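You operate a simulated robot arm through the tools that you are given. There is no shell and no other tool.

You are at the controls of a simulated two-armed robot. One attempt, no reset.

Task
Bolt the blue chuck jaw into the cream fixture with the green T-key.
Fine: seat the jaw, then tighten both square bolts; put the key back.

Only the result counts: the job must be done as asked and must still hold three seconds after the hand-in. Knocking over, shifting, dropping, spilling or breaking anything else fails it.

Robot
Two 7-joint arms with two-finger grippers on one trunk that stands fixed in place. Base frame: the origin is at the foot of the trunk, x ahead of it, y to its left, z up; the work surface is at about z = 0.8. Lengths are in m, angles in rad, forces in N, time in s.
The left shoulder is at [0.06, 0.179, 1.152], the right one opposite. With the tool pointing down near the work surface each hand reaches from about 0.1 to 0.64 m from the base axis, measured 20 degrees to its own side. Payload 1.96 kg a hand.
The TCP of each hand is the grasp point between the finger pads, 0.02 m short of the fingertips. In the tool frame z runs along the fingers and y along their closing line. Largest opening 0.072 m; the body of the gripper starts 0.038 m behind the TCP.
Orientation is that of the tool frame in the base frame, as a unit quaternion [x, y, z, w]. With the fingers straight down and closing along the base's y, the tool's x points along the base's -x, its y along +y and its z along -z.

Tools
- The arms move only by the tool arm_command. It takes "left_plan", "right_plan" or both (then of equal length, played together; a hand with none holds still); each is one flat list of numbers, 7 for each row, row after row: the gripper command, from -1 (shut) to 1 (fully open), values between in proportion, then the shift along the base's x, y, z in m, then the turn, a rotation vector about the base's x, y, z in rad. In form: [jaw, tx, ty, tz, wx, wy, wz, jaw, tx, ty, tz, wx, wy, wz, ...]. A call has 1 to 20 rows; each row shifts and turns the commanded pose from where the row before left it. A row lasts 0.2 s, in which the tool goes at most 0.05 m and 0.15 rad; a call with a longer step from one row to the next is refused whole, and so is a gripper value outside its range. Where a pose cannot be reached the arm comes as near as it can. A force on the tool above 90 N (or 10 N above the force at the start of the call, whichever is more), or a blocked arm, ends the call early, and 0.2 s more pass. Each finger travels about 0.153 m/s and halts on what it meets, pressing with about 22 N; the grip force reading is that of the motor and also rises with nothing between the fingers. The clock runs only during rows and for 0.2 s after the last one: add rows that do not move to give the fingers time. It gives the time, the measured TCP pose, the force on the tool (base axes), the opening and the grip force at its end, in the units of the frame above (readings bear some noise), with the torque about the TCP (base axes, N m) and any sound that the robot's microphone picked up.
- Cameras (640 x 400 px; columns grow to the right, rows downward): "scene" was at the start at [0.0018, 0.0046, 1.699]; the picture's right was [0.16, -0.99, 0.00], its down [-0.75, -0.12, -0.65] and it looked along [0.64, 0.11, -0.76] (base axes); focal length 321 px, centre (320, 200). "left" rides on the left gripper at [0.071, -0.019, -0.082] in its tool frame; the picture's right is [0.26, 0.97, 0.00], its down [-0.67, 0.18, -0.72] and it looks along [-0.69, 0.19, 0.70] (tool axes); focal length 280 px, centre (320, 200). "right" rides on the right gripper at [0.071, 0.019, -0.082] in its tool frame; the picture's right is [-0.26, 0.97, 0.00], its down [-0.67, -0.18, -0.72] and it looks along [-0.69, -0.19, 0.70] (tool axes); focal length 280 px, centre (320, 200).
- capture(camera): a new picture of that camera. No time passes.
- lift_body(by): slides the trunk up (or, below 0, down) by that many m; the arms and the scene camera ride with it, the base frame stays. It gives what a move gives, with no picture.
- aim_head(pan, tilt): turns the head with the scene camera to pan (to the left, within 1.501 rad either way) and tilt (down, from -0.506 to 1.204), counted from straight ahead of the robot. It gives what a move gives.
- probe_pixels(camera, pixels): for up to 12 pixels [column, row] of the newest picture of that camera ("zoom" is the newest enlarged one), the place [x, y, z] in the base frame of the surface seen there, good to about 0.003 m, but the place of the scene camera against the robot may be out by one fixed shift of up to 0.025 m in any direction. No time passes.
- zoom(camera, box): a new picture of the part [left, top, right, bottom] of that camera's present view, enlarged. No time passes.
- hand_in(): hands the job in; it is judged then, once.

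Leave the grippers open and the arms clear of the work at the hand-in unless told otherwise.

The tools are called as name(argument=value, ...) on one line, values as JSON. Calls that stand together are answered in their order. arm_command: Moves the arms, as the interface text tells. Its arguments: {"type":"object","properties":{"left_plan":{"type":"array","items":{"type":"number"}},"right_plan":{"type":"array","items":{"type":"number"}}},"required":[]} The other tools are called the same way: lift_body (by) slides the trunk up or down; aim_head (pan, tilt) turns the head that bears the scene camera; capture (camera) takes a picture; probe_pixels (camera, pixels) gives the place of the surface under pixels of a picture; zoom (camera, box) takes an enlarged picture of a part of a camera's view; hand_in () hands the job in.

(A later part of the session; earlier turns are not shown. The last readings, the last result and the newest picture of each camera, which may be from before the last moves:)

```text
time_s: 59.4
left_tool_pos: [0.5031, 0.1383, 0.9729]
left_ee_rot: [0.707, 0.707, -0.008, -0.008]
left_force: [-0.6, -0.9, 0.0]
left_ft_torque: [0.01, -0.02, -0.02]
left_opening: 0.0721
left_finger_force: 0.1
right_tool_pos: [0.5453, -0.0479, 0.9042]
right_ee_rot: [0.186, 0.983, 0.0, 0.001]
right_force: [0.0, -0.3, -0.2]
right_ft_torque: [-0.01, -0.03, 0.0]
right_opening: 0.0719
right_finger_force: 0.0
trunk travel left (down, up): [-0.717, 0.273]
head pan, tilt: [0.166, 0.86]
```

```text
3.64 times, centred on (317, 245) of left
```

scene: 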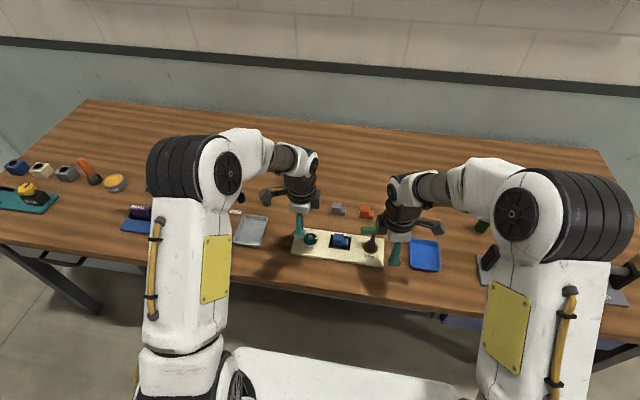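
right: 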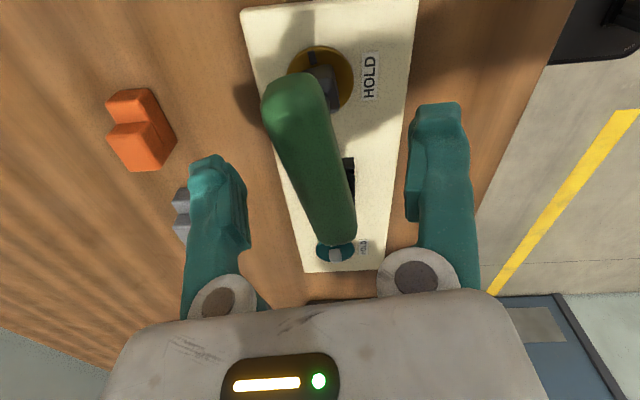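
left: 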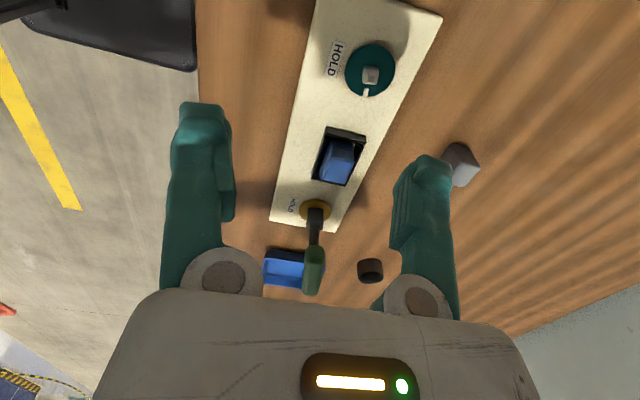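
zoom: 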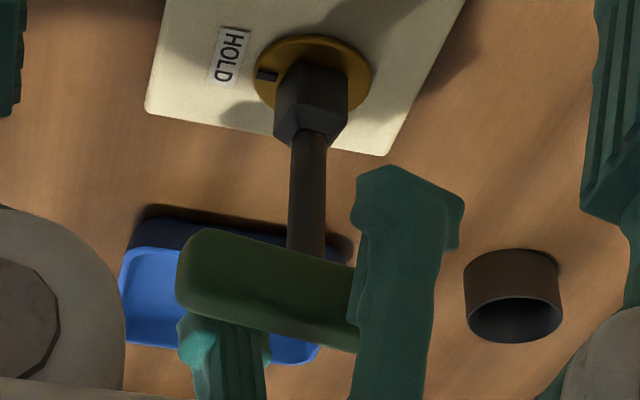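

The key stands free and the mark stays on HOLD. I'll raise the right hand straight up, then take it away to the right.

arm_command(right_plan=[1, 0, 0, 0.02, 0, 0, 0, 1, 0, 0, 0.03, 0, 0, 0, 1, 0, 0, 0.04, 0, 0, 0, 1, -0.02, -0.04, 0, 0, 0, 0, 1, -0.02, -0.04, 0, 0, 0, 0, 1, -0.02, -0.04, 0, 0, 0, 0, 1, -0.02, -0.04, 0, 0, 0, 0])

capture(camera="left")

zoom(camera="left", box=[257, 190, 377, 300])

```text
time_s: 61.0
left_tool_pos: [0.5029, 0.1373, 0.9725]
left_ee_rot: [0.707, 0.707, -0.007, -0.006]
left_force: [-0.3, -0.5, 0.0]
left_ft_torque: [0.02, 0.01, 0.02]
left_opening: 0.0718
left_finger_force: 0.1
right_tool_pos: [0.4665, -0.209, 0.9833]
right_ee_rot: [0.185, 0.983, 0.001, 0.0]
right_force: [0.0, -0.6, -0.7]
right_ft_torque: [0.03, 0.0, 0.02]
right_opening: 0.072
right_finger_force: 0.0
right hand out of reach, approached as far as the arm can: row 3
trunk travel left (down, up): [-0.717, 0.273]
head pan, tilt: [0.166, 0.86]
```

```text
taken
```

left: 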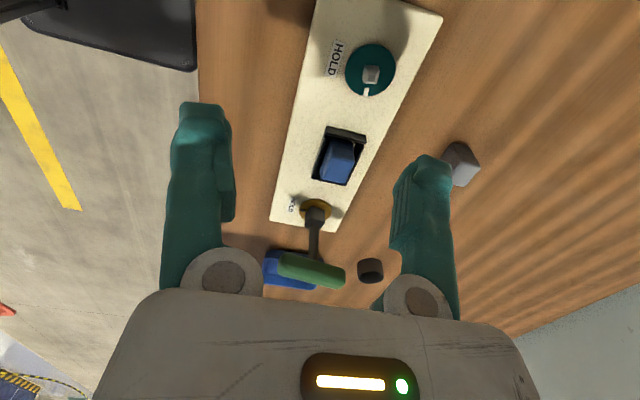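

```text
3.64 times, centred on (317, 245) of left
```

zoom: 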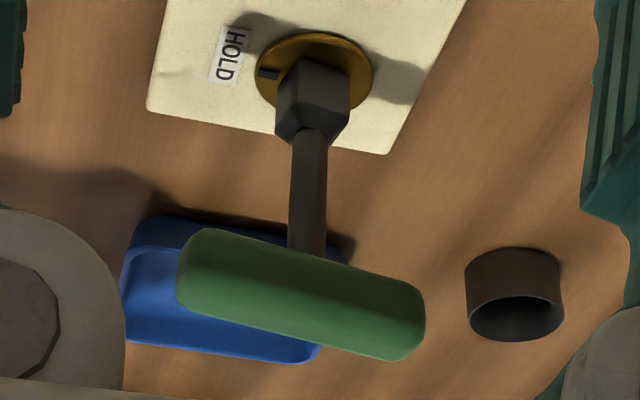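

The key stands on the bolt and the mark points at HOLD. I'll measure the handle's position and angle for the left hand's grip.

probe_pixels(camera="zoom", pixels=[[200, 285], [240, 295], [280, 305], [320, 318], [360, 328], [400, 340], [195, 245], [300, 262], [410, 290], [190, 280], [415, 345], [300, 310]])

zoom(camera="left", box=[266, 235, 356, 295])

```text
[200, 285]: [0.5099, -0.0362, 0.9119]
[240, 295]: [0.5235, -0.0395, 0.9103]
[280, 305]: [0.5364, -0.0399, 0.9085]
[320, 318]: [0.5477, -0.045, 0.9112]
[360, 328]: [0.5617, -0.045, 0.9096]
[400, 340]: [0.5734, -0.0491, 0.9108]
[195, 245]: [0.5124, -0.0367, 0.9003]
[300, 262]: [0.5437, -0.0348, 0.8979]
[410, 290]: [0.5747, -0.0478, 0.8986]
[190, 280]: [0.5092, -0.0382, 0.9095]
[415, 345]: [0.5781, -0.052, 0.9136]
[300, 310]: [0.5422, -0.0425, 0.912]
```

```text
6.67 times, centred on (311, 265) of left
```

zoom: 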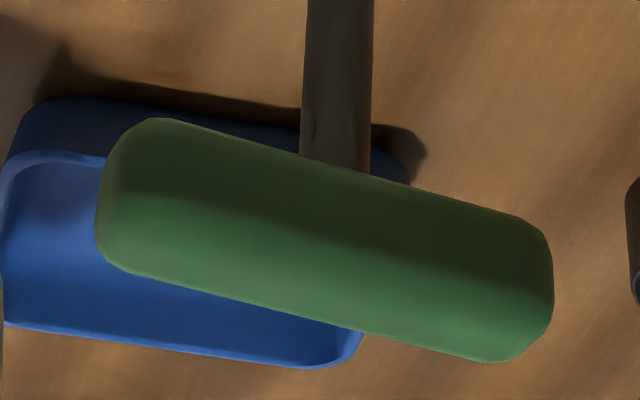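

The handle points at about −10°, and its axis is at (0.5445, −0.0495). I'll raise the trunk 0.04 m so the left arm reaches across comfortably, then turn the left hand to yaw −10° in place.

lift_body(by=0.04)

arm_command(left_plan=[1, 0, 0, -0.002, 0, 0, 0.1396, 1, 0, 0, -0.002, 0, 0, 0.1396, 1, 0, 0, -0.002, 0, 0, 0.1396, 1, 0, 0, -0.004, 0, 0, 0.1396, 1, 0, 0, -0.005, 0, 0, 0.1396, 1, 0, 0, -0.005, 0, 0, 0.1396, 1, 0, 0, -0.005, 0, 0, 0.1396, 1, 0, 0, -0.005, 0, 0, 0.1396, 1, 0, 0, -0.005, 0, 0, 0.1396, 1, 0, 0, -0.005, 0, 0, 0.1396])

capture(camera="left")

capture(camera="scene")

```text
time_s: 61.8
left_tool_pos: [0.5042, 0.1394, 1.0111]
left_ee_rot: [0.706, 0.708, -0.008, -0.007]
left_force: [-0.3, 0.8, -1.1]
left_ft_torque: [0.0, 0.0, 0.0]
left_opening: 0.0721
left_finger_force: 0.0
right_tool_pos: [0.4683, -0.207, 1.023]
right_ee_rot: [0.186, 0.983, 0.0, 0.0]
right_force: [-0.2, 0.0, -0.7]
right_ft_torque: [-0.02, -0.01, 0.01]
right_opening: 0.0722
right_finger_force: 0.0
trunk travel left (down, up): [-0.757, 0.233]
head pan, tilt: [0.166, 0.86]
```

```text
time_s: 64.0
left_tool_pos: [0.5043, 0.1384, 0.972]
left_ee_rot: [0.085, 0.996, -0.01, 0.0]
left_force: [-0.3, -0.3, 0.0]
left_ft_torque: [0.03, 0.0, 0.01]
left_opening: 0.0719
left_finger_force: 0.1
right_tool_pos: [0.4687, -0.208, 1.023]
right_ee_rot: [0.185, 0.983, 0.0, 0.001]
right_force: [0.6, -0.7, 0.3]
right_ft_torque: [-0.01, 0.02, 0.01]
right_opening: 0.072
right_finger_force: 0.2
trunk travel left (down, up): [-0.757, 0.233]
head pan, tilt: [0.166, 0.86]
```

```text
taken
```

left: 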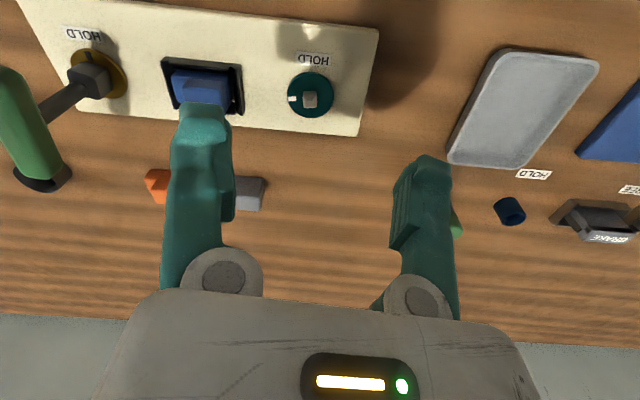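

```text
taken
```

scene: 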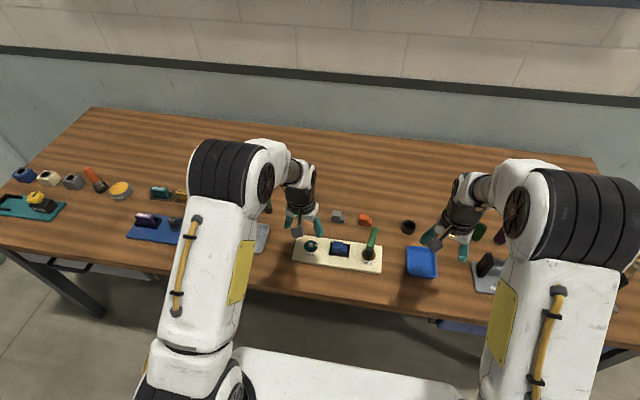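

The left hand is at yaw −10°. I'll now move it above the key's handle, also removing its 1° lean.

arm_command(left_plan=[1, 0.008, -0.0375, -0.002, 0.02, 0, 0, 1, 0.008, -0.0375, -0.002, 0, 0, 0, 1, 0.008, -0.0375, -0.002, 0, 0, 0, 1, 0.008, -0.0375, -0.002, 0, 0, 0, 1, 0.008, -0.0375, -0.002, 0, 0, 0, 1, 0, 0, 0, 0, 0, 0])

capture(camera="left")

capture(camera="right")

```text
time_s: 65.4
left_tool_pos: [0.5448, -0.0477, 0.961]
left_ee_rot: [0.085, 0.996, -0.001, 0.001]
left_force: [0.1, 0.8, -0.3]
left_ft_torque: [0.02, 0.0, -0.01]
left_opening: 0.072
left_finger_force: 0.0
right_tool_pos: [0.4683, -0.2064, 1.0237]
right_ee_rot: [0.185, 0.983, 0.0, 0.001]
right_force: [0.0, 0.5, 0.4]
right_ft_torque: [-0.02, 0.01, 0.03]
right_opening: 0.0719
right_finger_force: 0.1
trunk travel left (down, up): [-0.757, 0.233]
head pan, tilt: [0.166, 0.86]
```

```text
taken
```

left: 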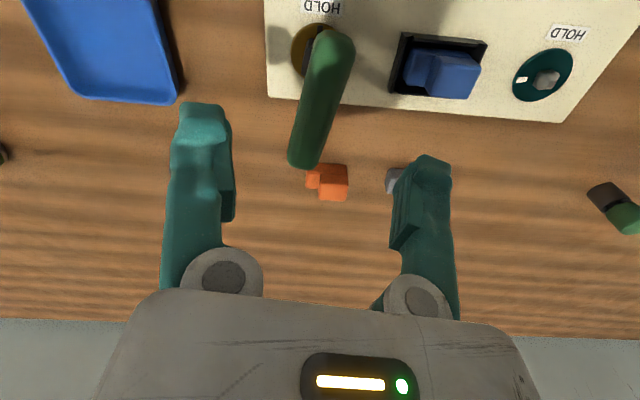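

```text
taken
```

right: 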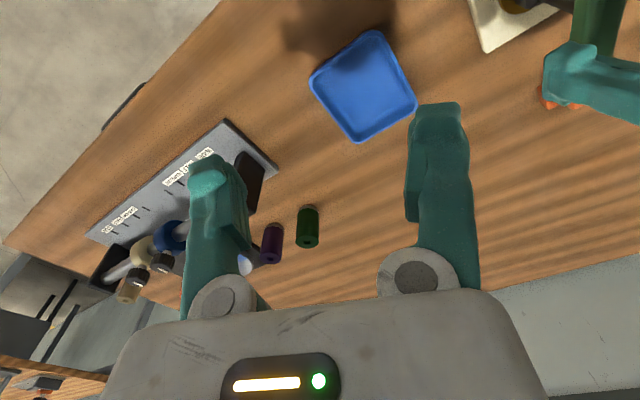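

The handle lies between the left fingers, parallel to them within about 2°. I'll lower to grip height and close.

arm_command(left_plan=[1, 0, -0.0003, -0.015, 0, 0, 0, 1, 0, -0.0003, -0.015, 0, 0, 0, 1, 0, 0, -0.015, 0, 0, 0, 1, 0, 0, -0.013, 0, 0, 0, 1, 0, 0, 0, 0, 0, 0])

capture(camera="left")

```text
time_s: 66.6
left_tool_pos: [0.5439, -0.0484, 0.9042]
left_ee_rot: [0.087, 0.996, -0.001, -0.001]
left_force: [-0.1, 0.5, -0.9]
left_ft_torque: [0.02, 0.02, -0.01]
left_opening: 0.072
left_finger_force: 0.1
right_tool_pos: [0.4673, -0.206, 1.0237]
right_ee_rot: [0.186, 0.983, 0.0, 0.001]
right_force: [-0.6, -0.1, 0.1]
right_ft_torque: [-0.03, 0.02, -0.03]
right_opening: 0.072
right_finger_force: 0.1
trunk travel left (down, up): [-0.757, 0.233]
head pan, tilt: [0.166, 0.86]
```

```text
taken
```

left: 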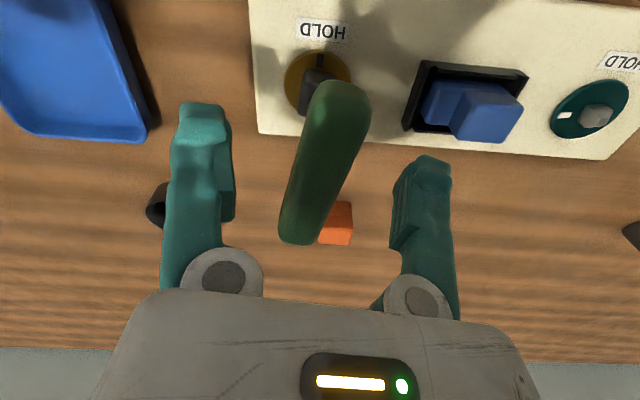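

The brown mark at (319,58) points right at its HOLD label. The handle is centred, so I'll close the left gripper on it.

arm_command(left_plan=[0.0, 0, 0, 0, 0, 0, 0, -0.3, 0, 0, 0, 0, 0, 0, -1, 0, 0, 0, 0, 0, 0, -1, 0, 0, 0, 0, 0, 0])

capture(camera="left")

```text
time_s: 67.6
left_tool_pos: [0.5438, -0.0484, 0.9065]
left_ee_rot: [0.087, 0.996, 0.001, -0.001]
left_force: [0.2, 0.0, -0.7]
left_ft_torque: [0.06, 0.01, 0.0]
left_opening: 0.0192
left_finger_force: 21.2
right_tool_pos: [0.4671, -0.2068, 1.0241]
right_ee_rot: [0.185, 0.983, 0.0, 0.0]
right_force: [-0.4, -0.1, 0.5]
right_ft_torque: [0.05, -0.02, -0.01]
right_opening: 0.0719
right_finger_force: 0.1
trunk travel left (down, up): [-0.757, 0.233]
head pan, tilt: [0.166, 0.86]
```

```text
taken
```

left: 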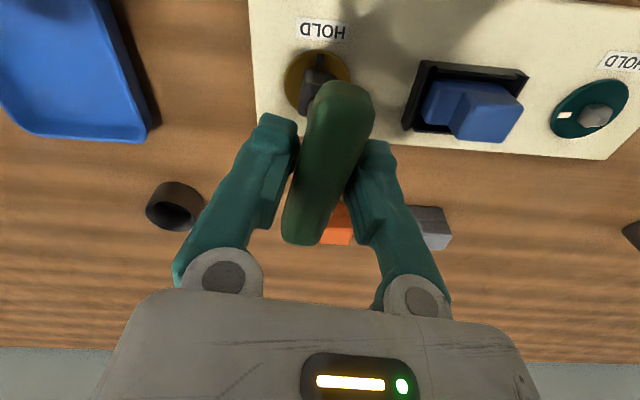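

Gripped firmly. I'll turn back a few degrees to the middle of the socket's play so the lift doesn't drag the bolt, then lift straight up.

arm_command(left_plan=[-1, 0, 0, 0, 0, 0, 0.05, -1, 0, 0, 0, 0, 0, 0.05, -1, 0, 0, 0.006, 0, 0, 0, -1, 0, 0, 0.008, 0, 0, 0, -1, 0, 0, 0.012, 0, 0, 0, -1, 0, 0, 0.012, 0, 0, 0])

capture(camera="left")

zoom(camera="left", box=[250, 0, 400, 100])

```text
time_s: 69.0
left_tool_pos: [0.5437, -0.0484, 0.9442]
left_ee_rot: [0.037, 0.999, 0.0, -0.001]
left_force: [-0.6, -0.4, -0.5]
left_ft_torque: [0.0, -0.03, -0.01]
left_opening: 0.0188
left_finger_force: 21.8
right_tool_pos: [0.4683, -0.2072, 1.0245]
right_ee_rot: [0.186, 0.983, -0.001, 0.001]
right_force: [-0.5, -0.5, 0.0]
right_ft_torque: [-0.01, -0.03, 0.02]
right_opening: 0.0722
right_finger_force: 0.0
trunk travel left (down, up): [-0.757, 0.233]
head pan, tilt: [0.166, 0.86]
```

```text
taken
```

left: 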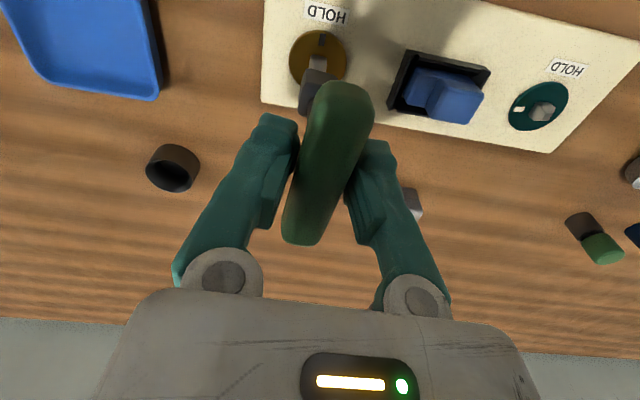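

```text
4.00 times, centred on (325, 50) of left
```

zoom: 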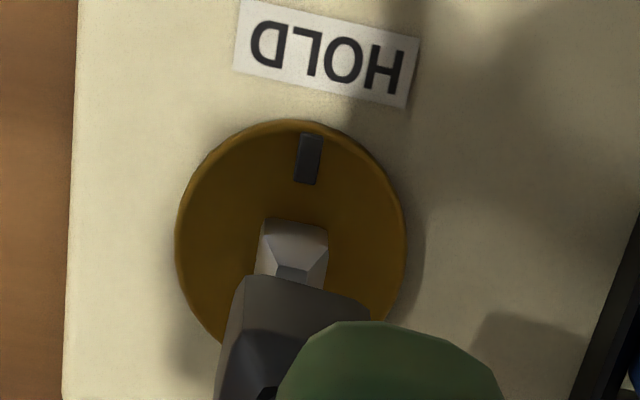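

The key is off the brown bolt, whose mark stays on HOLD. Now I'll raise it to clear the jaw (block bottom at about 0.87) and carry it to the teal bolt, turning to +10° on the way.

arm_command(left_plan=[-1, 0, 0, 0.014, 0, 0, 0, -1, 0, 0.03, 0, 0, 0, 0.04, -1, 0, 0.036, 0, 0, 0, 0.05, -1, 0, 0.036, 0, 0, 0, 0.05, -1, 0, 0.036, 0, 0, 0, 0.05, -1, 0, 0.03, 0, 0, 0, 0.05, -1, 0, 0.01, 0, 0, 0, 0.008, -1, 0, 0, 0, 0, 0, 0])

capture(camera="left")

zoom(camera="left", box=[250, 0, 400, 100])

```text
time_s: 70.8
left_tool_pos: [0.5448, 0.1279, 0.9561]
left_ee_rot: [-0.087, 0.996, 0.0, -0.001]
left_force: [-0.3, -0.1, -2.1]
left_ft_torque: [0.01, 0.03, -0.02]
left_opening: 0.0192
left_finger_force: 22.2
right_tool_pos: [0.4688, -0.2079, 1.0236]
right_ee_rot: [0.186, 0.983, 0.0, 0.001]
right_force: [0.8, -0.1, -0.3]
right_ft_torque: [0.02, 0.0, -0.01]
right_opening: 0.0718
right_finger_force: 0.1
trunk travel left (down, up): [-0.757, 0.233]
head pan, tilt: [0.166, 0.86]
```

```text
taken
```

left: 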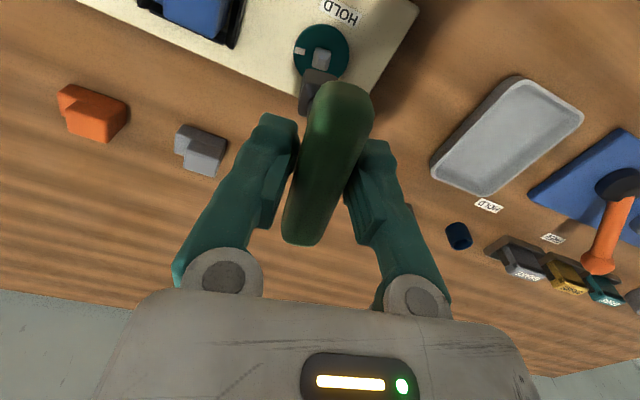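

```text
4.00 times, centred on (325, 50) of left
```

zoom: 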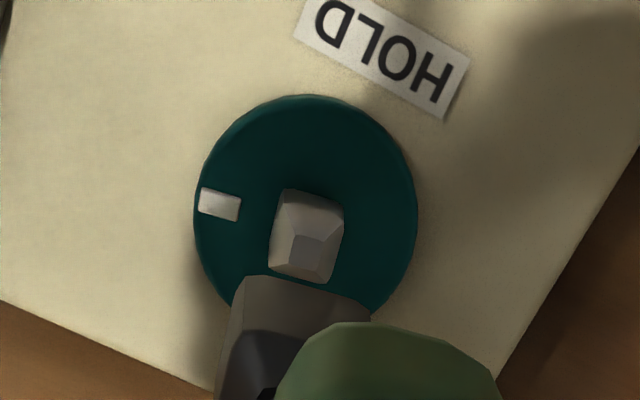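

The key hovers near the teal bolt, at yaw 10°. I'll zoom closer to compare the socket's edges with the bolt's square, and use the right camera too if it can see.

zoom(camera="left", box=[288, 40, 352, 90])

probe_pixels(camera="zoom", pixels=[[240, 100], [270, 110], [250, 150], [280, 150], [260, 60], [100, 70], [180, 230], [260, 250], [330, 260], [140, 300], [200, 300], [300, 300]])

```text
8.00 times, centred on (320, 65) of left
```

zoom: 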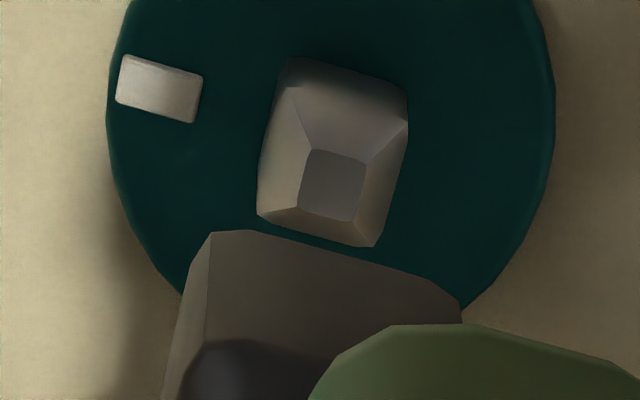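

```text
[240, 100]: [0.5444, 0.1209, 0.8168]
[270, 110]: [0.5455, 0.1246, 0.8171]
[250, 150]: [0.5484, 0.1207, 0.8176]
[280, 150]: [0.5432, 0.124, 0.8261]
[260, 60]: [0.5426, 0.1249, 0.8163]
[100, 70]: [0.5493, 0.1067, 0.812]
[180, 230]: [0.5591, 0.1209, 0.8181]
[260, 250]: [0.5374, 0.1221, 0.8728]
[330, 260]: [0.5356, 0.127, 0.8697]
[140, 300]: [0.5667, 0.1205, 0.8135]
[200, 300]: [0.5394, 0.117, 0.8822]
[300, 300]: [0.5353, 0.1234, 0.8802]
```

The socket's near edge and the bolt's near edge have the same slope (about 18° in the picture), so the angles match. I'll probe the bolt top and the block's near face to compare centres.

probe_pixels(camera="zoom", pixels=[[320, 170], [350, 175], [330, 200], [345, 205], [335, 185], [315, 195], [220, 245], [245, 245], [300, 260], [360, 280], [420, 300], [450, 310]])

probe_pixels(camera="zoom", pixels=[[325, 180], [340, 190], [330, 175], [350, 195], [325, 195], [340, 175], [225, 270], [260, 270], [290, 270], [320, 280], [350, 290], [390, 300]])

```text
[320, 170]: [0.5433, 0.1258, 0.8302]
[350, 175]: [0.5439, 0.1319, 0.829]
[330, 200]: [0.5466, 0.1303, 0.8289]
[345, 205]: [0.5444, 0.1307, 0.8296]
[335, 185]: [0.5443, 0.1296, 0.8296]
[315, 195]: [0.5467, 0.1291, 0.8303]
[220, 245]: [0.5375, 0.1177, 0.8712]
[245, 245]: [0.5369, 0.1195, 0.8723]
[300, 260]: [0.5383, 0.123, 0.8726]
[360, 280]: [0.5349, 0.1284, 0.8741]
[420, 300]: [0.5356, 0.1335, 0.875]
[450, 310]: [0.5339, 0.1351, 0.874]
```

```text
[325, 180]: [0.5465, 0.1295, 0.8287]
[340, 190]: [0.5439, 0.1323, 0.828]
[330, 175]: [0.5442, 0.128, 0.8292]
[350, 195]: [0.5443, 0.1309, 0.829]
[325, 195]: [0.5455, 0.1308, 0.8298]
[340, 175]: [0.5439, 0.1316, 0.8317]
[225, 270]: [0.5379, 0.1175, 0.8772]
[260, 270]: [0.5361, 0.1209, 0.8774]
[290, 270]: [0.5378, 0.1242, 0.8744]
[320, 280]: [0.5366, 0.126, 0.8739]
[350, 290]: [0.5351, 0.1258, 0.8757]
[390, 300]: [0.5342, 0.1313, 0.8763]
```

Bolt centre is (0.5447, 0.1301) and key centre about (0.5458, 0.128). I'll shift by (−0.001, +0.002) and lower to just above the bolt.

arm_command(left_plan=[-1, -0.001, 0.002, -0.01, 0, 0, 0, -1, 0, 0, -0.012, 0, 0, 0, -1, 0, 0, -0.012, 0, 0, 0, -1, 0, 0, 0, 0, 0, 0])

capture(camera="left")

zoom(camera="left", box=[280, 30, 360, 90])

probe_pixels(camera="zoom", pixels=[[240, 240], [280, 245], [320, 255], [360, 265], [400, 275], [300, 260], [340, 200], [320, 220], [350, 210], [290, 300], [330, 150], [330, 270]])

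```text
time_s: 71.8
left_tool_pos: [0.5444, 0.1297, 0.9217]
left_ee_rot: [-0.087, 0.996, 0.0, -0.001]
left_force: [-0.3, -0.8, -1.1]
left_ft_torque: [0.0, -0.02, 0.01]
left_opening: 0.0188
left_finger_force: 22.2
right_tool_pos: [0.4679, -0.2062, 1.0243]
right_ee_rot: [0.186, 0.983, 0.0, 0.001]
right_force: [-0.5, 0.5, 0.9]
right_ft_torque: [0.01, 0.01, -0.02]
right_opening: 0.0722
right_finger_force: 0.0
trunk travel left (down, up): [-0.757, 0.233]
head pan, tilt: [0.166, 0.86]
```

```text
taken
```

left: 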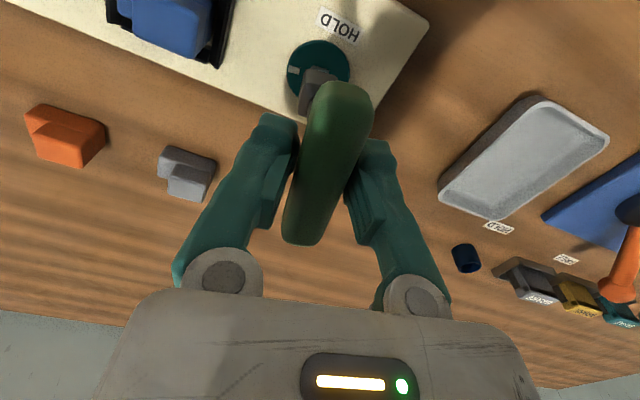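

```text
6.67 times, centred on (320, 60) of left
```

zoom: 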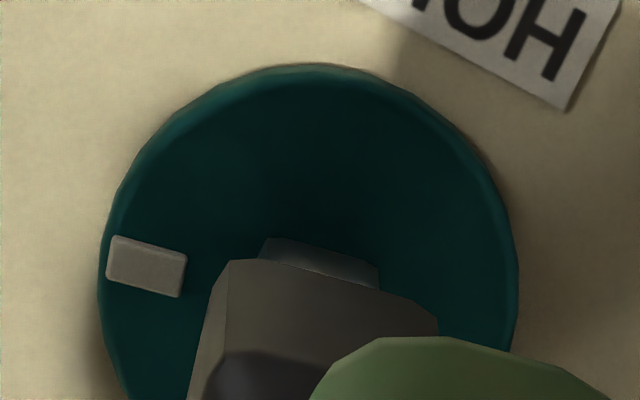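

```text
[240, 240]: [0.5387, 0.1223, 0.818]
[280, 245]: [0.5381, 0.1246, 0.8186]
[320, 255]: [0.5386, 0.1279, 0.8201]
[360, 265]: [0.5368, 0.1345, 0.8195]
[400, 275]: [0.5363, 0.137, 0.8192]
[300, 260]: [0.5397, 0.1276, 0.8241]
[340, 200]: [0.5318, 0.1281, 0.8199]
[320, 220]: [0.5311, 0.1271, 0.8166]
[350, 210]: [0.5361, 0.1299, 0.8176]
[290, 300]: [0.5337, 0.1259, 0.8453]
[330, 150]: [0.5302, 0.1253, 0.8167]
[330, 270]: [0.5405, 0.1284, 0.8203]
```

Aligned sideways within half a millimetre. I'll lower in small steps and watch for engagement.

arm_command(left_plan=[-1, 0, 0, -0.003, 0, 0, 0, -1, 0, 0, -0.003, 0, 0, 0, -1, 0, 0, -0.002, 0, 0, 0])

zoom(camera="left", box=[280, 30, 360, 90])

```text
time_s: 72.6
left_tool_pos: [0.5424, 0.1304, 0.9146]
left_ee_rot: [-0.087, 0.996, 0.001, -0.002]
left_force: [-0.1, 0.4, -1.3]
left_ft_torque: [0.02, -0.01, 0.01]
left_opening: 0.0192
left_finger_force: 21.9
right_tool_pos: [0.4685, -0.2067, 1.0233]
right_ee_rot: [0.187, 0.982, 0.0, 0.001]
right_force: [-0.4, -0.3, 0.1]
right_ft_torque: [-0.03, 0.01, -0.03]
right_opening: 0.0721
right_finger_force: 0.1
trunk travel left (down, up): [-0.757, 0.233]
head pan, tilt: [0.166, 0.86]
```

```text
6.67 times, centred on (320, 60) of left
```

zoom: 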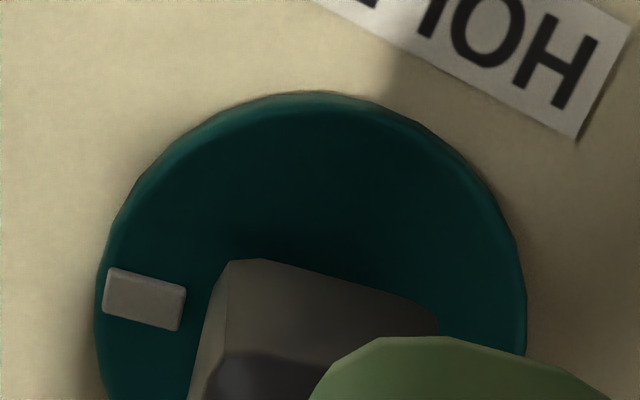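

The socket is around the bolt head with no contact force. I'll continue down until it bottoms.

arm_command(left_plan=[-1, 0, 0, -0.003, 0, 0, 0, -1, 0, 0, -0.003, 0, 0, 0, -1, 0, 0, -0.0015, 0, 0, 0])

zoom(camera="left", box=[280, 30, 360, 90])

```text
time_s: 73.4
left_tool_pos: [0.5427, 0.1294, 0.9065]
left_ee_rot: [-0.086, 0.996, -0.001, -0.001]
left_force: [-0.1, 1.8, -1.0]
left_ft_torque: [-0.01, -0.01, 0.01]
left_opening: 0.0191
left_finger_force: 21.9
right_tool_pos: [0.467, -0.2076, 1.0248]
right_ee_rot: [0.186, 0.983, 0.001, 0.001]
right_force: [-0.6, -0.6, -0.1]
right_ft_torque: [-0.01, 0.04, 0.01]
right_opening: 0.0719
right_finger_force: 0.1
trunk travel left (down, up): [-0.757, 0.233]
head pan, tilt: [0.166, 0.86]
```

```text
6.67 times, centred on (320, 60) of left
```

zoom: 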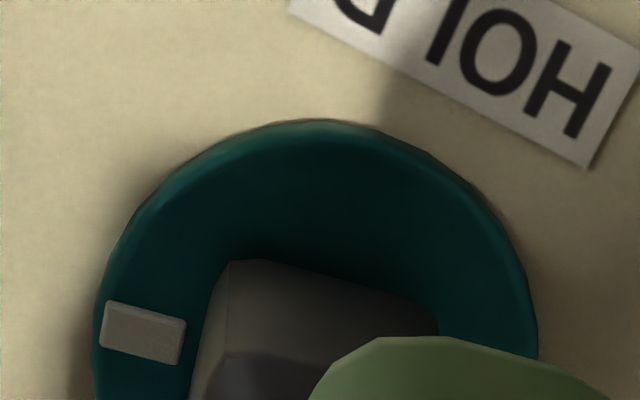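

Fully engaged. Now I'll turn clockwise in steps with the left hand, watching torque and the mark.

arm_command(left_plan=[-1, 0, 0, -0.0005, 0, 0, -0.1, -1, 0, 0, 0, 0, 0, -0.1, -1, 0, 0, 0, 0, 0, -0.1, -1, 0, 0, 0, 0, 0, -0.1])

capture(camera="left")

zoom(camera="left", box=[270, 20, 370, 95])

```text
time_s: 74.4
left_tool_pos: [0.5427, 0.1295, 0.9061]
left_ee_rot: [0.113, 0.994, 0.001, 0.0]
left_force: [-0.3, 0.6, -2.7]
left_ft_torque: [0.03, -0.05, 0.01]
left_opening: 0.0193
left_finger_force: 21.2
right_tool_pos: [0.467, -0.2072, 1.024]
right_ee_rot: [0.186, 0.983, 0.0, 0.0]
right_force: [-0.8, 0.5, -0.5]
right_ft_torque: [0.01, -0.01, -0.01]
right_opening: 0.0719
right_finger_force: 0.0
trunk travel left (down, up): [-0.757, 0.233]
head pan, tilt: [0.166, 0.86]
```

```text
taken
```

left: 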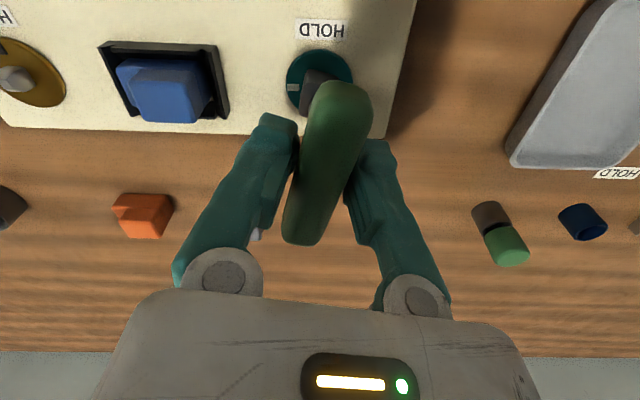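

```text
5.33 times, centred on (320, 58) of left
```

zoom: 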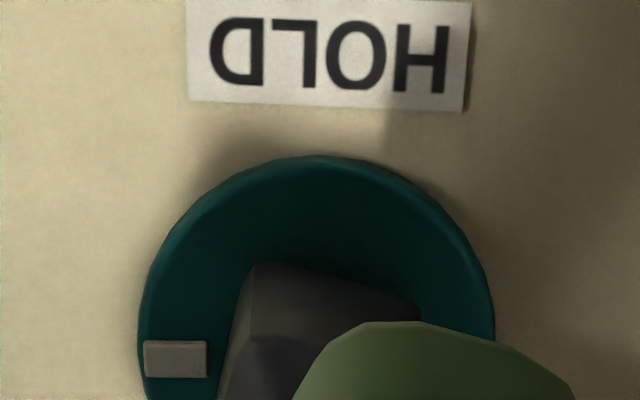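

Turned 23°, low torque, and the mark has started to follow. Continuing clockwise.

arm_command(left_plan=[-1, 0, 0, 0, 0, 0, -0.1, -1, 0, 0, 0, 0, 0, -0.1, -1, 0, 0, 0, 0, 0, -0.1, -1, 0, 0, 0, 0, 0, -0.1, -1, 0, 0, 0, 0, 0, -0.1])

capture(camera="left")

zoom(camera="left", box=[270, 20, 370, 95])

```text
time_s: 75.6
left_tool_pos: [0.5431, 0.1301, 0.9065]
left_ee_rot: [0.356, 0.935, 0.0, -0.001]
left_force: [-0.1, 2.5, -0.2]
left_ft_torque: [0.21, 0.01, 0.04]
left_opening: 0.0192
left_finger_force: 21.8
right_tool_pos: [0.4683, -0.206, 1.0231]
right_ee_rot: [0.186, 0.983, -0.001, 0.0]
right_force: [-0.3, -0.7, -0.3]
right_ft_torque: [0.03, -0.02, -0.02]
right_opening: 0.0721
right_finger_force: 0.1
trunk travel left (down, up): [-0.757, 0.233]
head pan, tilt: [0.166, 0.86]
```

```text
taken
```

left: 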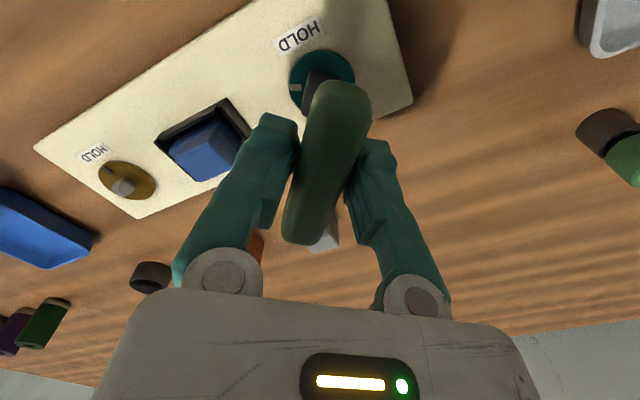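

```text
5.33 times, centred on (320, 58) of left
```

zoom: 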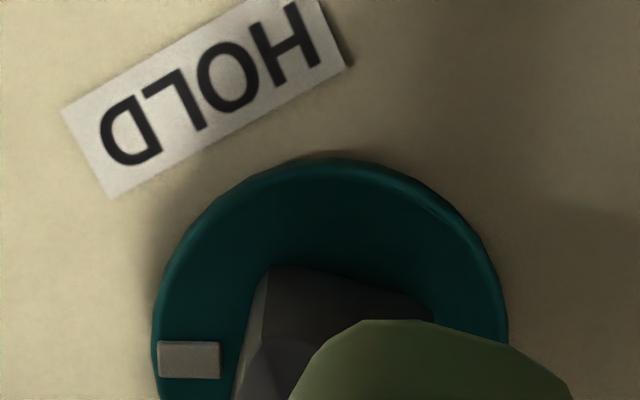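

Turned 52°; the mark moves with the key. Continuing.

arm_command(left_plan=[-1, 0, 0, 0, 0, 0, -0.1, -1, 0, 0, 0, 0, 0, -0.1, -1, 0, 0, 0, 0, 0, -0.1, -1, 0, 0, 0, 0, 0, -0.1, -1, 0, 0, 0, 0, 0, -0.1, -1, 0, 0, 0, 0, 0, -0.1])

capture(camera="left")

zoom(camera="left", box=[250, 20, 370, 110])

```text
time_s: 77.0
left_tool_pos: [0.5431, 0.1315, 0.9076]
left_ee_rot: [0.616, 0.788, 0.0, -0.002]
left_force: [0.2, 5.3, 4.4]
left_ft_torque: [0.4, 0.06, 0.07]
left_opening: 0.019
left_finger_force: 22.4
right_tool_pos: [0.4677, -0.207, 1.0242]
right_ee_rot: [0.187, 0.982, -0.001, 0.001]
right_force: [-0.2, 0.7, 0.4]
right_ft_torque: [-0.02, -0.02, 0.0]
right_opening: 0.0717
right_finger_force: 0.1
trunk travel left (down, up): [-0.757, 0.233]
head pan, tilt: [0.166, 0.86]
```

```text
taken
```

left: 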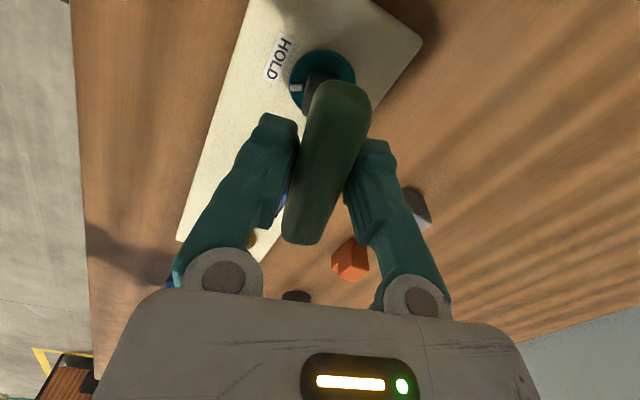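

```text
4.44 times, centred on (310, 65) of left
```

zoom: 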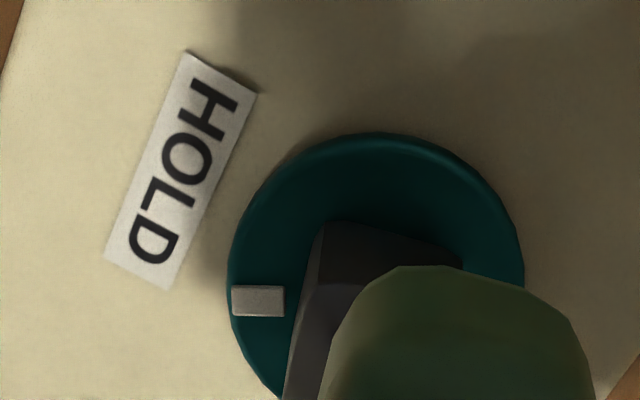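

Turned 86°; the mark is nearing the HOLD label. There's a small side push in +y, so I'll ease that way while continuing.

arm_command(left_plan=[-1, 0, 0.0007, 0, 0, 0, -0.08, -1, 0, 0.0007, 0, 0, 0, -0.08, -1, 0, 0, 0, 0, 0, -0.08])

zoom(camera="left", box=[250, 20, 370, 110])

```text
time_s: 77.8
left_tool_pos: [0.5435, 0.1328, 0.906]
left_ee_rot: [0.706, 0.708, 0.0, 0.0]
left_force: [1.5, 2.3, -0.6]
left_ft_torque: [0.2, -0.01, 0.06]
left_opening: 0.0192
left_finger_force: 21.7
right_tool_pos: [0.4684, -0.2061, 1.0236]
right_ee_rot: [0.185, 0.983, 0.0, 0.001]
right_force: [0.0, -0.6, 1.2]
right_ft_torque: [-0.03, -0.06, -0.02]
right_opening: 0.072
right_finger_force: 0.0
trunk travel left (down, up): [-0.757, 0.233]
head pan, tilt: [0.166, 0.86]
```

```text
4.44 times, centred on (310, 65) of left
```

zoom: 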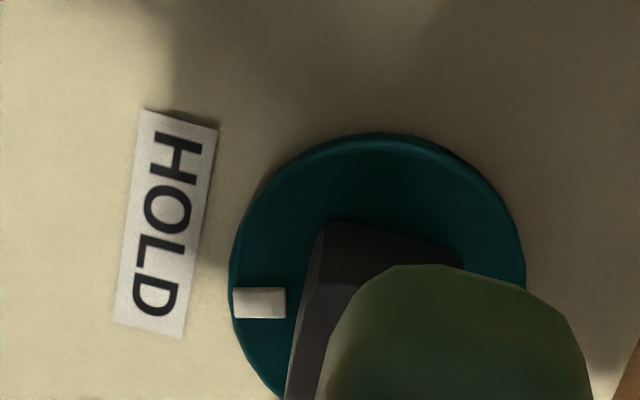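

Turned about 100°; the mark still lags a bit. I'll continue in finer steps until the torque rises.

arm_command(left_plan=[-1, 0, 0.0004, 0, 0, 0, -0.06, -1, 0, 0.0004, 0, 0, 0, -0.06, -1, 0, 0, 0, 0, 0, -0.05])

zoom(camera="left", box=[250, 20, 370, 110])

```text
time_s: 78.6
left_tool_pos: [0.5423, 0.1326, 0.9065]
left_ee_rot: [0.764, 0.646, 0.0, -0.002]
left_force: [1.1, 0.5, -4.1]
left_ft_torque: [0.06, -0.03, 0.07]
left_opening: 0.0191
left_finger_force: 22.4
right_tool_pos: [0.4679, -0.2075, 1.0231]
right_ee_rot: [0.186, 0.983, 0.0, 0.001]
right_force: [0.0, -0.5, 0.8]
right_ft_torque: [0.0, 0.01, 0.0]
right_opening: 0.0722
right_finger_force: 0.1
trunk travel left (down, up): [-0.757, 0.233]
head pan, tilt: [0.166, 0.86]
```

```text
4.44 times, centred on (310, 65) of left
```

zoom: 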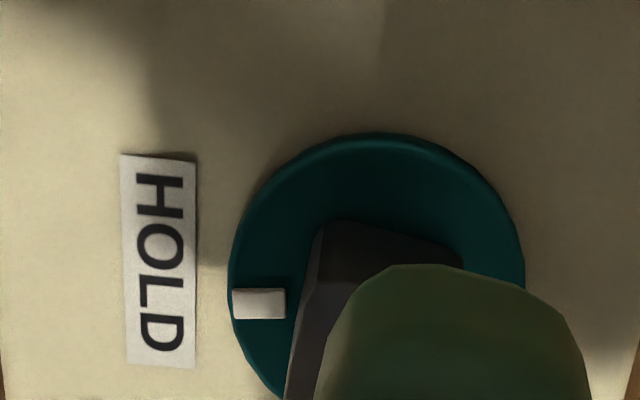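

The mark is almost in line with the label. A little more.

arm_command(left_plan=[-1, 0, 0, 0, 0, 0, -0.05, -1, 0, 0, 0, 0, 0, -0.05])

zoom(camera="left", box=[250, 20, 370, 110])

```text
time_s: 79.2
left_tool_pos: [0.5452, 0.1321, 0.9069]
left_ee_rot: [0.794, 0.608, 0.001, 0.0]
left_force: [2.6, 0.1, -1.2]
left_ft_torque: [0.05, -0.11, 0.05]
left_opening: 0.0195
left_finger_force: 21.7
right_tool_pos: [0.4686, -0.207, 1.0237]
right_ee_rot: [0.186, 0.983, 0.0, -0.001]
right_force: [0.1, 0.5, -0.1]
right_ft_torque: [-0.01, 0.02, -0.04]
right_opening: 0.072
right_finger_force: 0.0
trunk travel left (down, up): [-0.757, 0.233]
head pan, tilt: [0.166, 0.86]
```

```text
4.44 times, centred on (310, 65) of left
```

zoom: 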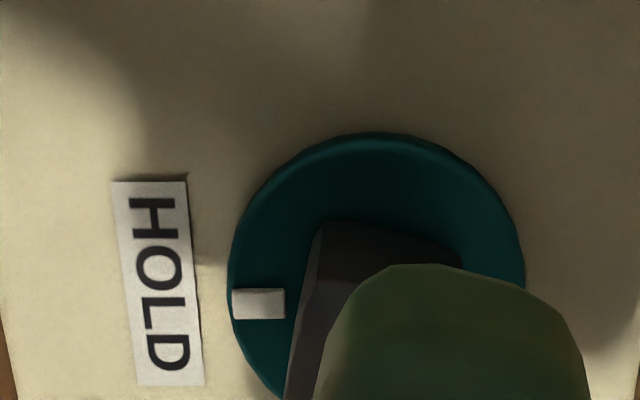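

The mark looks in line with HOLD. I'll turn a bit more to feel for the stop.

arm_command(left_plan=[-1, 0, 0, 0, 0, 0, -0.05, -1, 0, 0, 0, 0, 0, -0.05])

zoom(camera="left", box=[250, 20, 370, 110])

```text
time_s: 79.8
left_tool_pos: [0.5442, 0.1328, 0.9061]
left_ee_rot: [0.823, 0.568, 0.0, 0.0]
left_force: [2.8, 0.7, 1.6]
left_ft_torque: [0.03, -0.07, 0.39]
left_opening: 0.0198
left_finger_force: 22.1
right_tool_pos: [0.4681, -0.2075, 1.0239]
right_ee_rot: [0.185, 0.983, -0.001, 0.0]
right_force: [-0.1, 0.0, -0.2]
right_ft_torque: [0.01, -0.01, 0.01]
right_opening: 0.072
right_finger_force: 0.0
trunk travel left (down, up): [-0.757, 0.233]
head pan, tilt: [0.166, 0.86]
```

```text
4.44 times, centred on (310, 65) of left
```

zoom: 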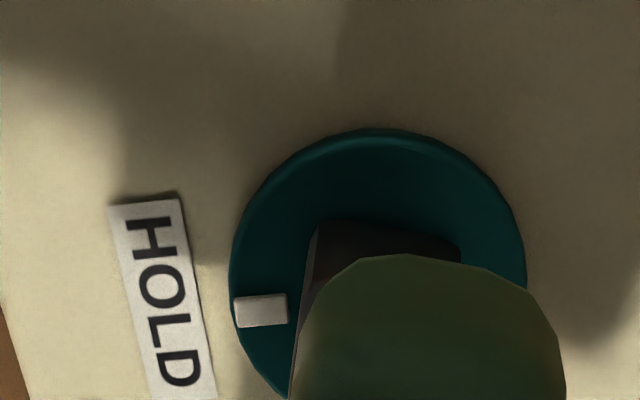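

Torque rose to 0.39 N·m, so the stop has been reached. I'll press a touch more and hold, as with the first bolt.

arm_command(left_plan=[-1, 0, 0, 0, 0, 0, -0.05, -1, 0, 0, 0, 0, 0, -0.04, -1, 0, 0, 0, 0, 0, 0, -1, 0, 0, 0, 0, 0, 0, -1, 0, 0, 0, 0, 0, 0])

zoom(camera="left", box=[250, 20, 370, 110])

```text
time_s: 81.0
left_tool_pos: [0.5431, 0.1322, 0.9079]
left_ee_rot: [0.848, 0.53, 0.001, -0.001]
left_force: [3.6, -0.5, 1.0]
left_ft_torque: [0.0, -0.14, 0.44]
left_opening: 0.0211
left_finger_force: 22.3
right_tool_pos: [0.4688, -0.2081, 1.0236]
right_ee_rot: [0.185, 0.983, -0.001, 0.0]
right_force: [0.0, -0.3, 0.7]
right_ft_torque: [0.0, -0.04, -0.03]
right_opening: 0.0719
right_finger_force: 0.1
trunk travel left (down, up): [-0.757, 0.233]
head pan, tilt: [0.166, 0.86]
```

```text
4.44 times, centred on (310, 65) of left
```

zoom: 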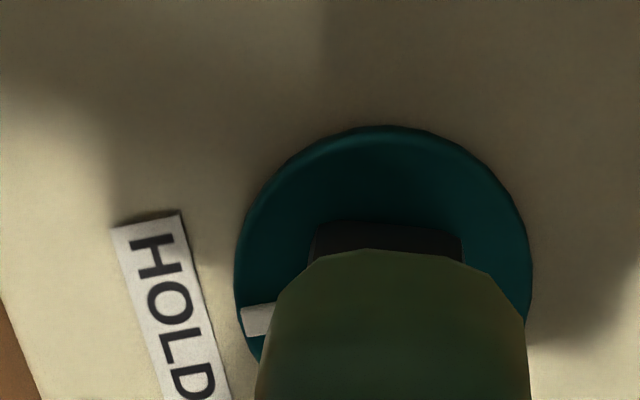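

The teal bolt is tight too: a firm stop at 0.44 N·m with the mark on HOLD. Now I'll unwind the left grip to relieve it, open, and check that the key stands free.

arm_command(left_plan=[-1, 0.0005, 0, 0, 0, 0, 0.1, -1, 0, 0, 0, 0, 0, 0.1, -1, 0, 0, 0, 0, 0, 0.05, -0.3, 0, 0, 0, 0, 0, 0, 0.3, 0, 0, 0, 0, 0, 0, 1, 0, 0, 0, 0, 0, 0])

capture(camera="left")

zoom(camera="left", box=[250, 20, 370, 110])

```text
time_s: 82.4
left_tool_pos: [0.543, 0.1331, 0.9062]
left_ee_rot: [0.776, 0.631, 0.002, -0.001]
left_force: [-0.5, 0.3, -0.4]
left_ft_torque: [0.0, 0.0, -0.01]
left_opening: 0.072
left_finger_force: 0.1
right_tool_pos: [0.4672, -0.2074, 1.0233]
right_ee_rot: [0.186, 0.983, 0.0, 0.001]
right_force: [0.7, 0.2, 0.1]
right_ft_torque: [0.0, 0.01, 0.02]
right_opening: 0.072
right_finger_force: 0.2
trunk travel left (down, up): [-0.757, 0.233]
head pan, tilt: [0.166, 0.86]
```

```text
taken
```

left: 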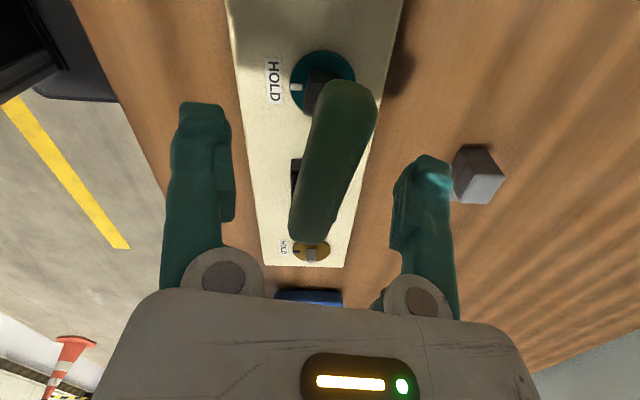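

```text
4.44 times, centred on (310, 65) of left
```

zoom: 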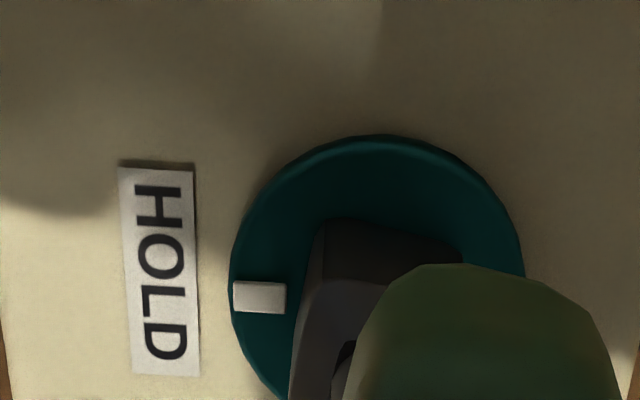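

The key stands free on the teal bolt with the mark at HOLD. I'll lift the left hand straight up and back off to the left.

arm_command(left_plan=[1, 0, 0, 0.02, 0, 0, 0, 1, 0, 0, 0.025, 0, 0, 0, 1, 0, 0, 0.025, 0, 0, 0, 1, -0.015, 0.04, 0.005, 0, 0, 0, 1, -0.015, 0.04, 0.005, 0, 0, 0, 1, -0.015, 0.04, 0, 0, 0, 0, 1, -0.015, 0.03, 0, 0, 0, 0])

capture(camera="left")

capture(camera="scene")

```text
time_s: 84.0
left_tool_pos: [0.4822, 0.2831, 0.985]
left_ee_rot: [0.775, 0.632, 0.0, 0.001]
left_force: [-0.4, -0.3, 1.0]
left_ft_torque: [-0.02, 0.01, -0.03]
left_opening: 0.0721
left_finger_force: 0.0
right_tool_pos: [0.4671, -0.2062, 1.0236]
right_ee_rot: [0.186, 0.983, 0.0, 0.001]
right_force: [0.0, 0.1, -0.6]
right_ft_torque: [0.01, 0.01, -0.03]
right_opening: 0.0721
right_finger_force: 0.0
trunk travel left (down, up): [-0.757, 0.233]
head pan, tilt: [0.166, 0.86]
```

```text
taken
```

left: 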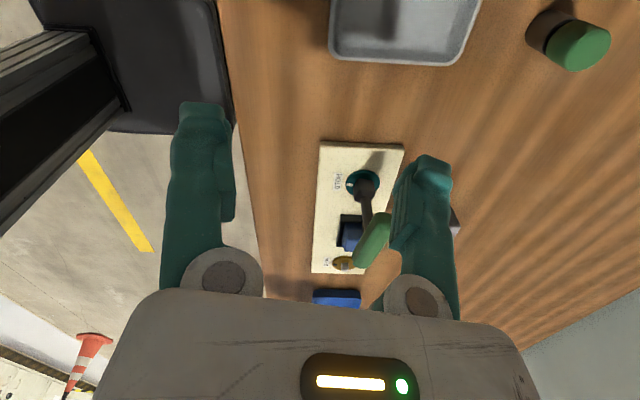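

```text
taken
```

scene: 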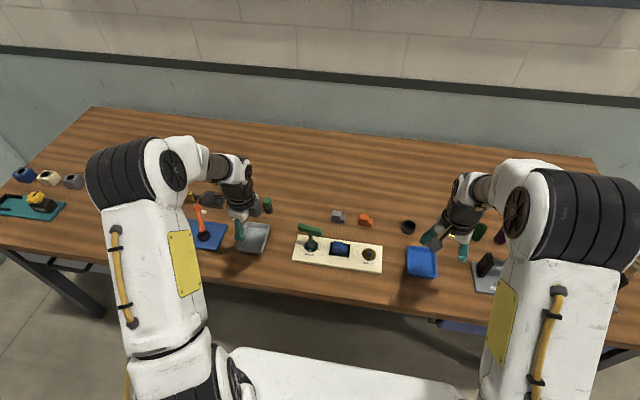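

The key stands upright on the teal bolt. I'll measure its handle and shaft from the left camera before the right hand comes to fetch it by the shaft.

zoom(camera="left", box=[320, 140, 420, 290])

probe_pixels(camera="left", pixels=[[380, 217], [376, 228], [371, 238], [366, 248], [361, 258], [385, 220], [368, 262], [367, 205], [366, 200], [364, 186], [358, 184], [350, 180]])

```text
2.67 times, centred on (370, 215) of left
```

zoom: 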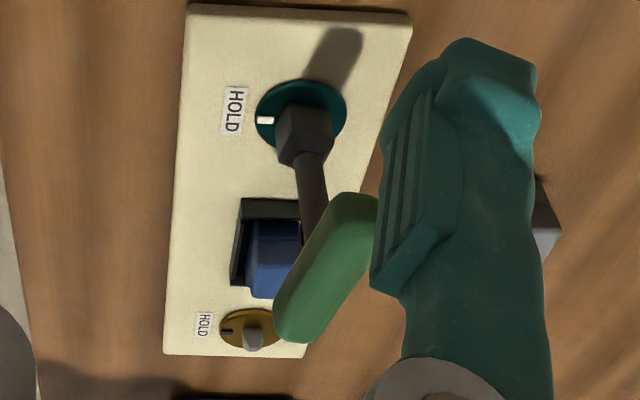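

```text
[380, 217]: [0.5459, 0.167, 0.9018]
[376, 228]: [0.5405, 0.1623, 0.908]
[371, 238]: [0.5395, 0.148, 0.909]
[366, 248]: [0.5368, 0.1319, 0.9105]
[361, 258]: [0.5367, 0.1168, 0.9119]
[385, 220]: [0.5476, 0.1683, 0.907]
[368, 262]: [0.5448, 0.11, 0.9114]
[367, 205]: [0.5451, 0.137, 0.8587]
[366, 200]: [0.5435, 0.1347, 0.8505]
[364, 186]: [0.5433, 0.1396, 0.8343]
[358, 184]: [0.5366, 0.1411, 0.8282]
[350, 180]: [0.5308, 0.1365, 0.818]
```

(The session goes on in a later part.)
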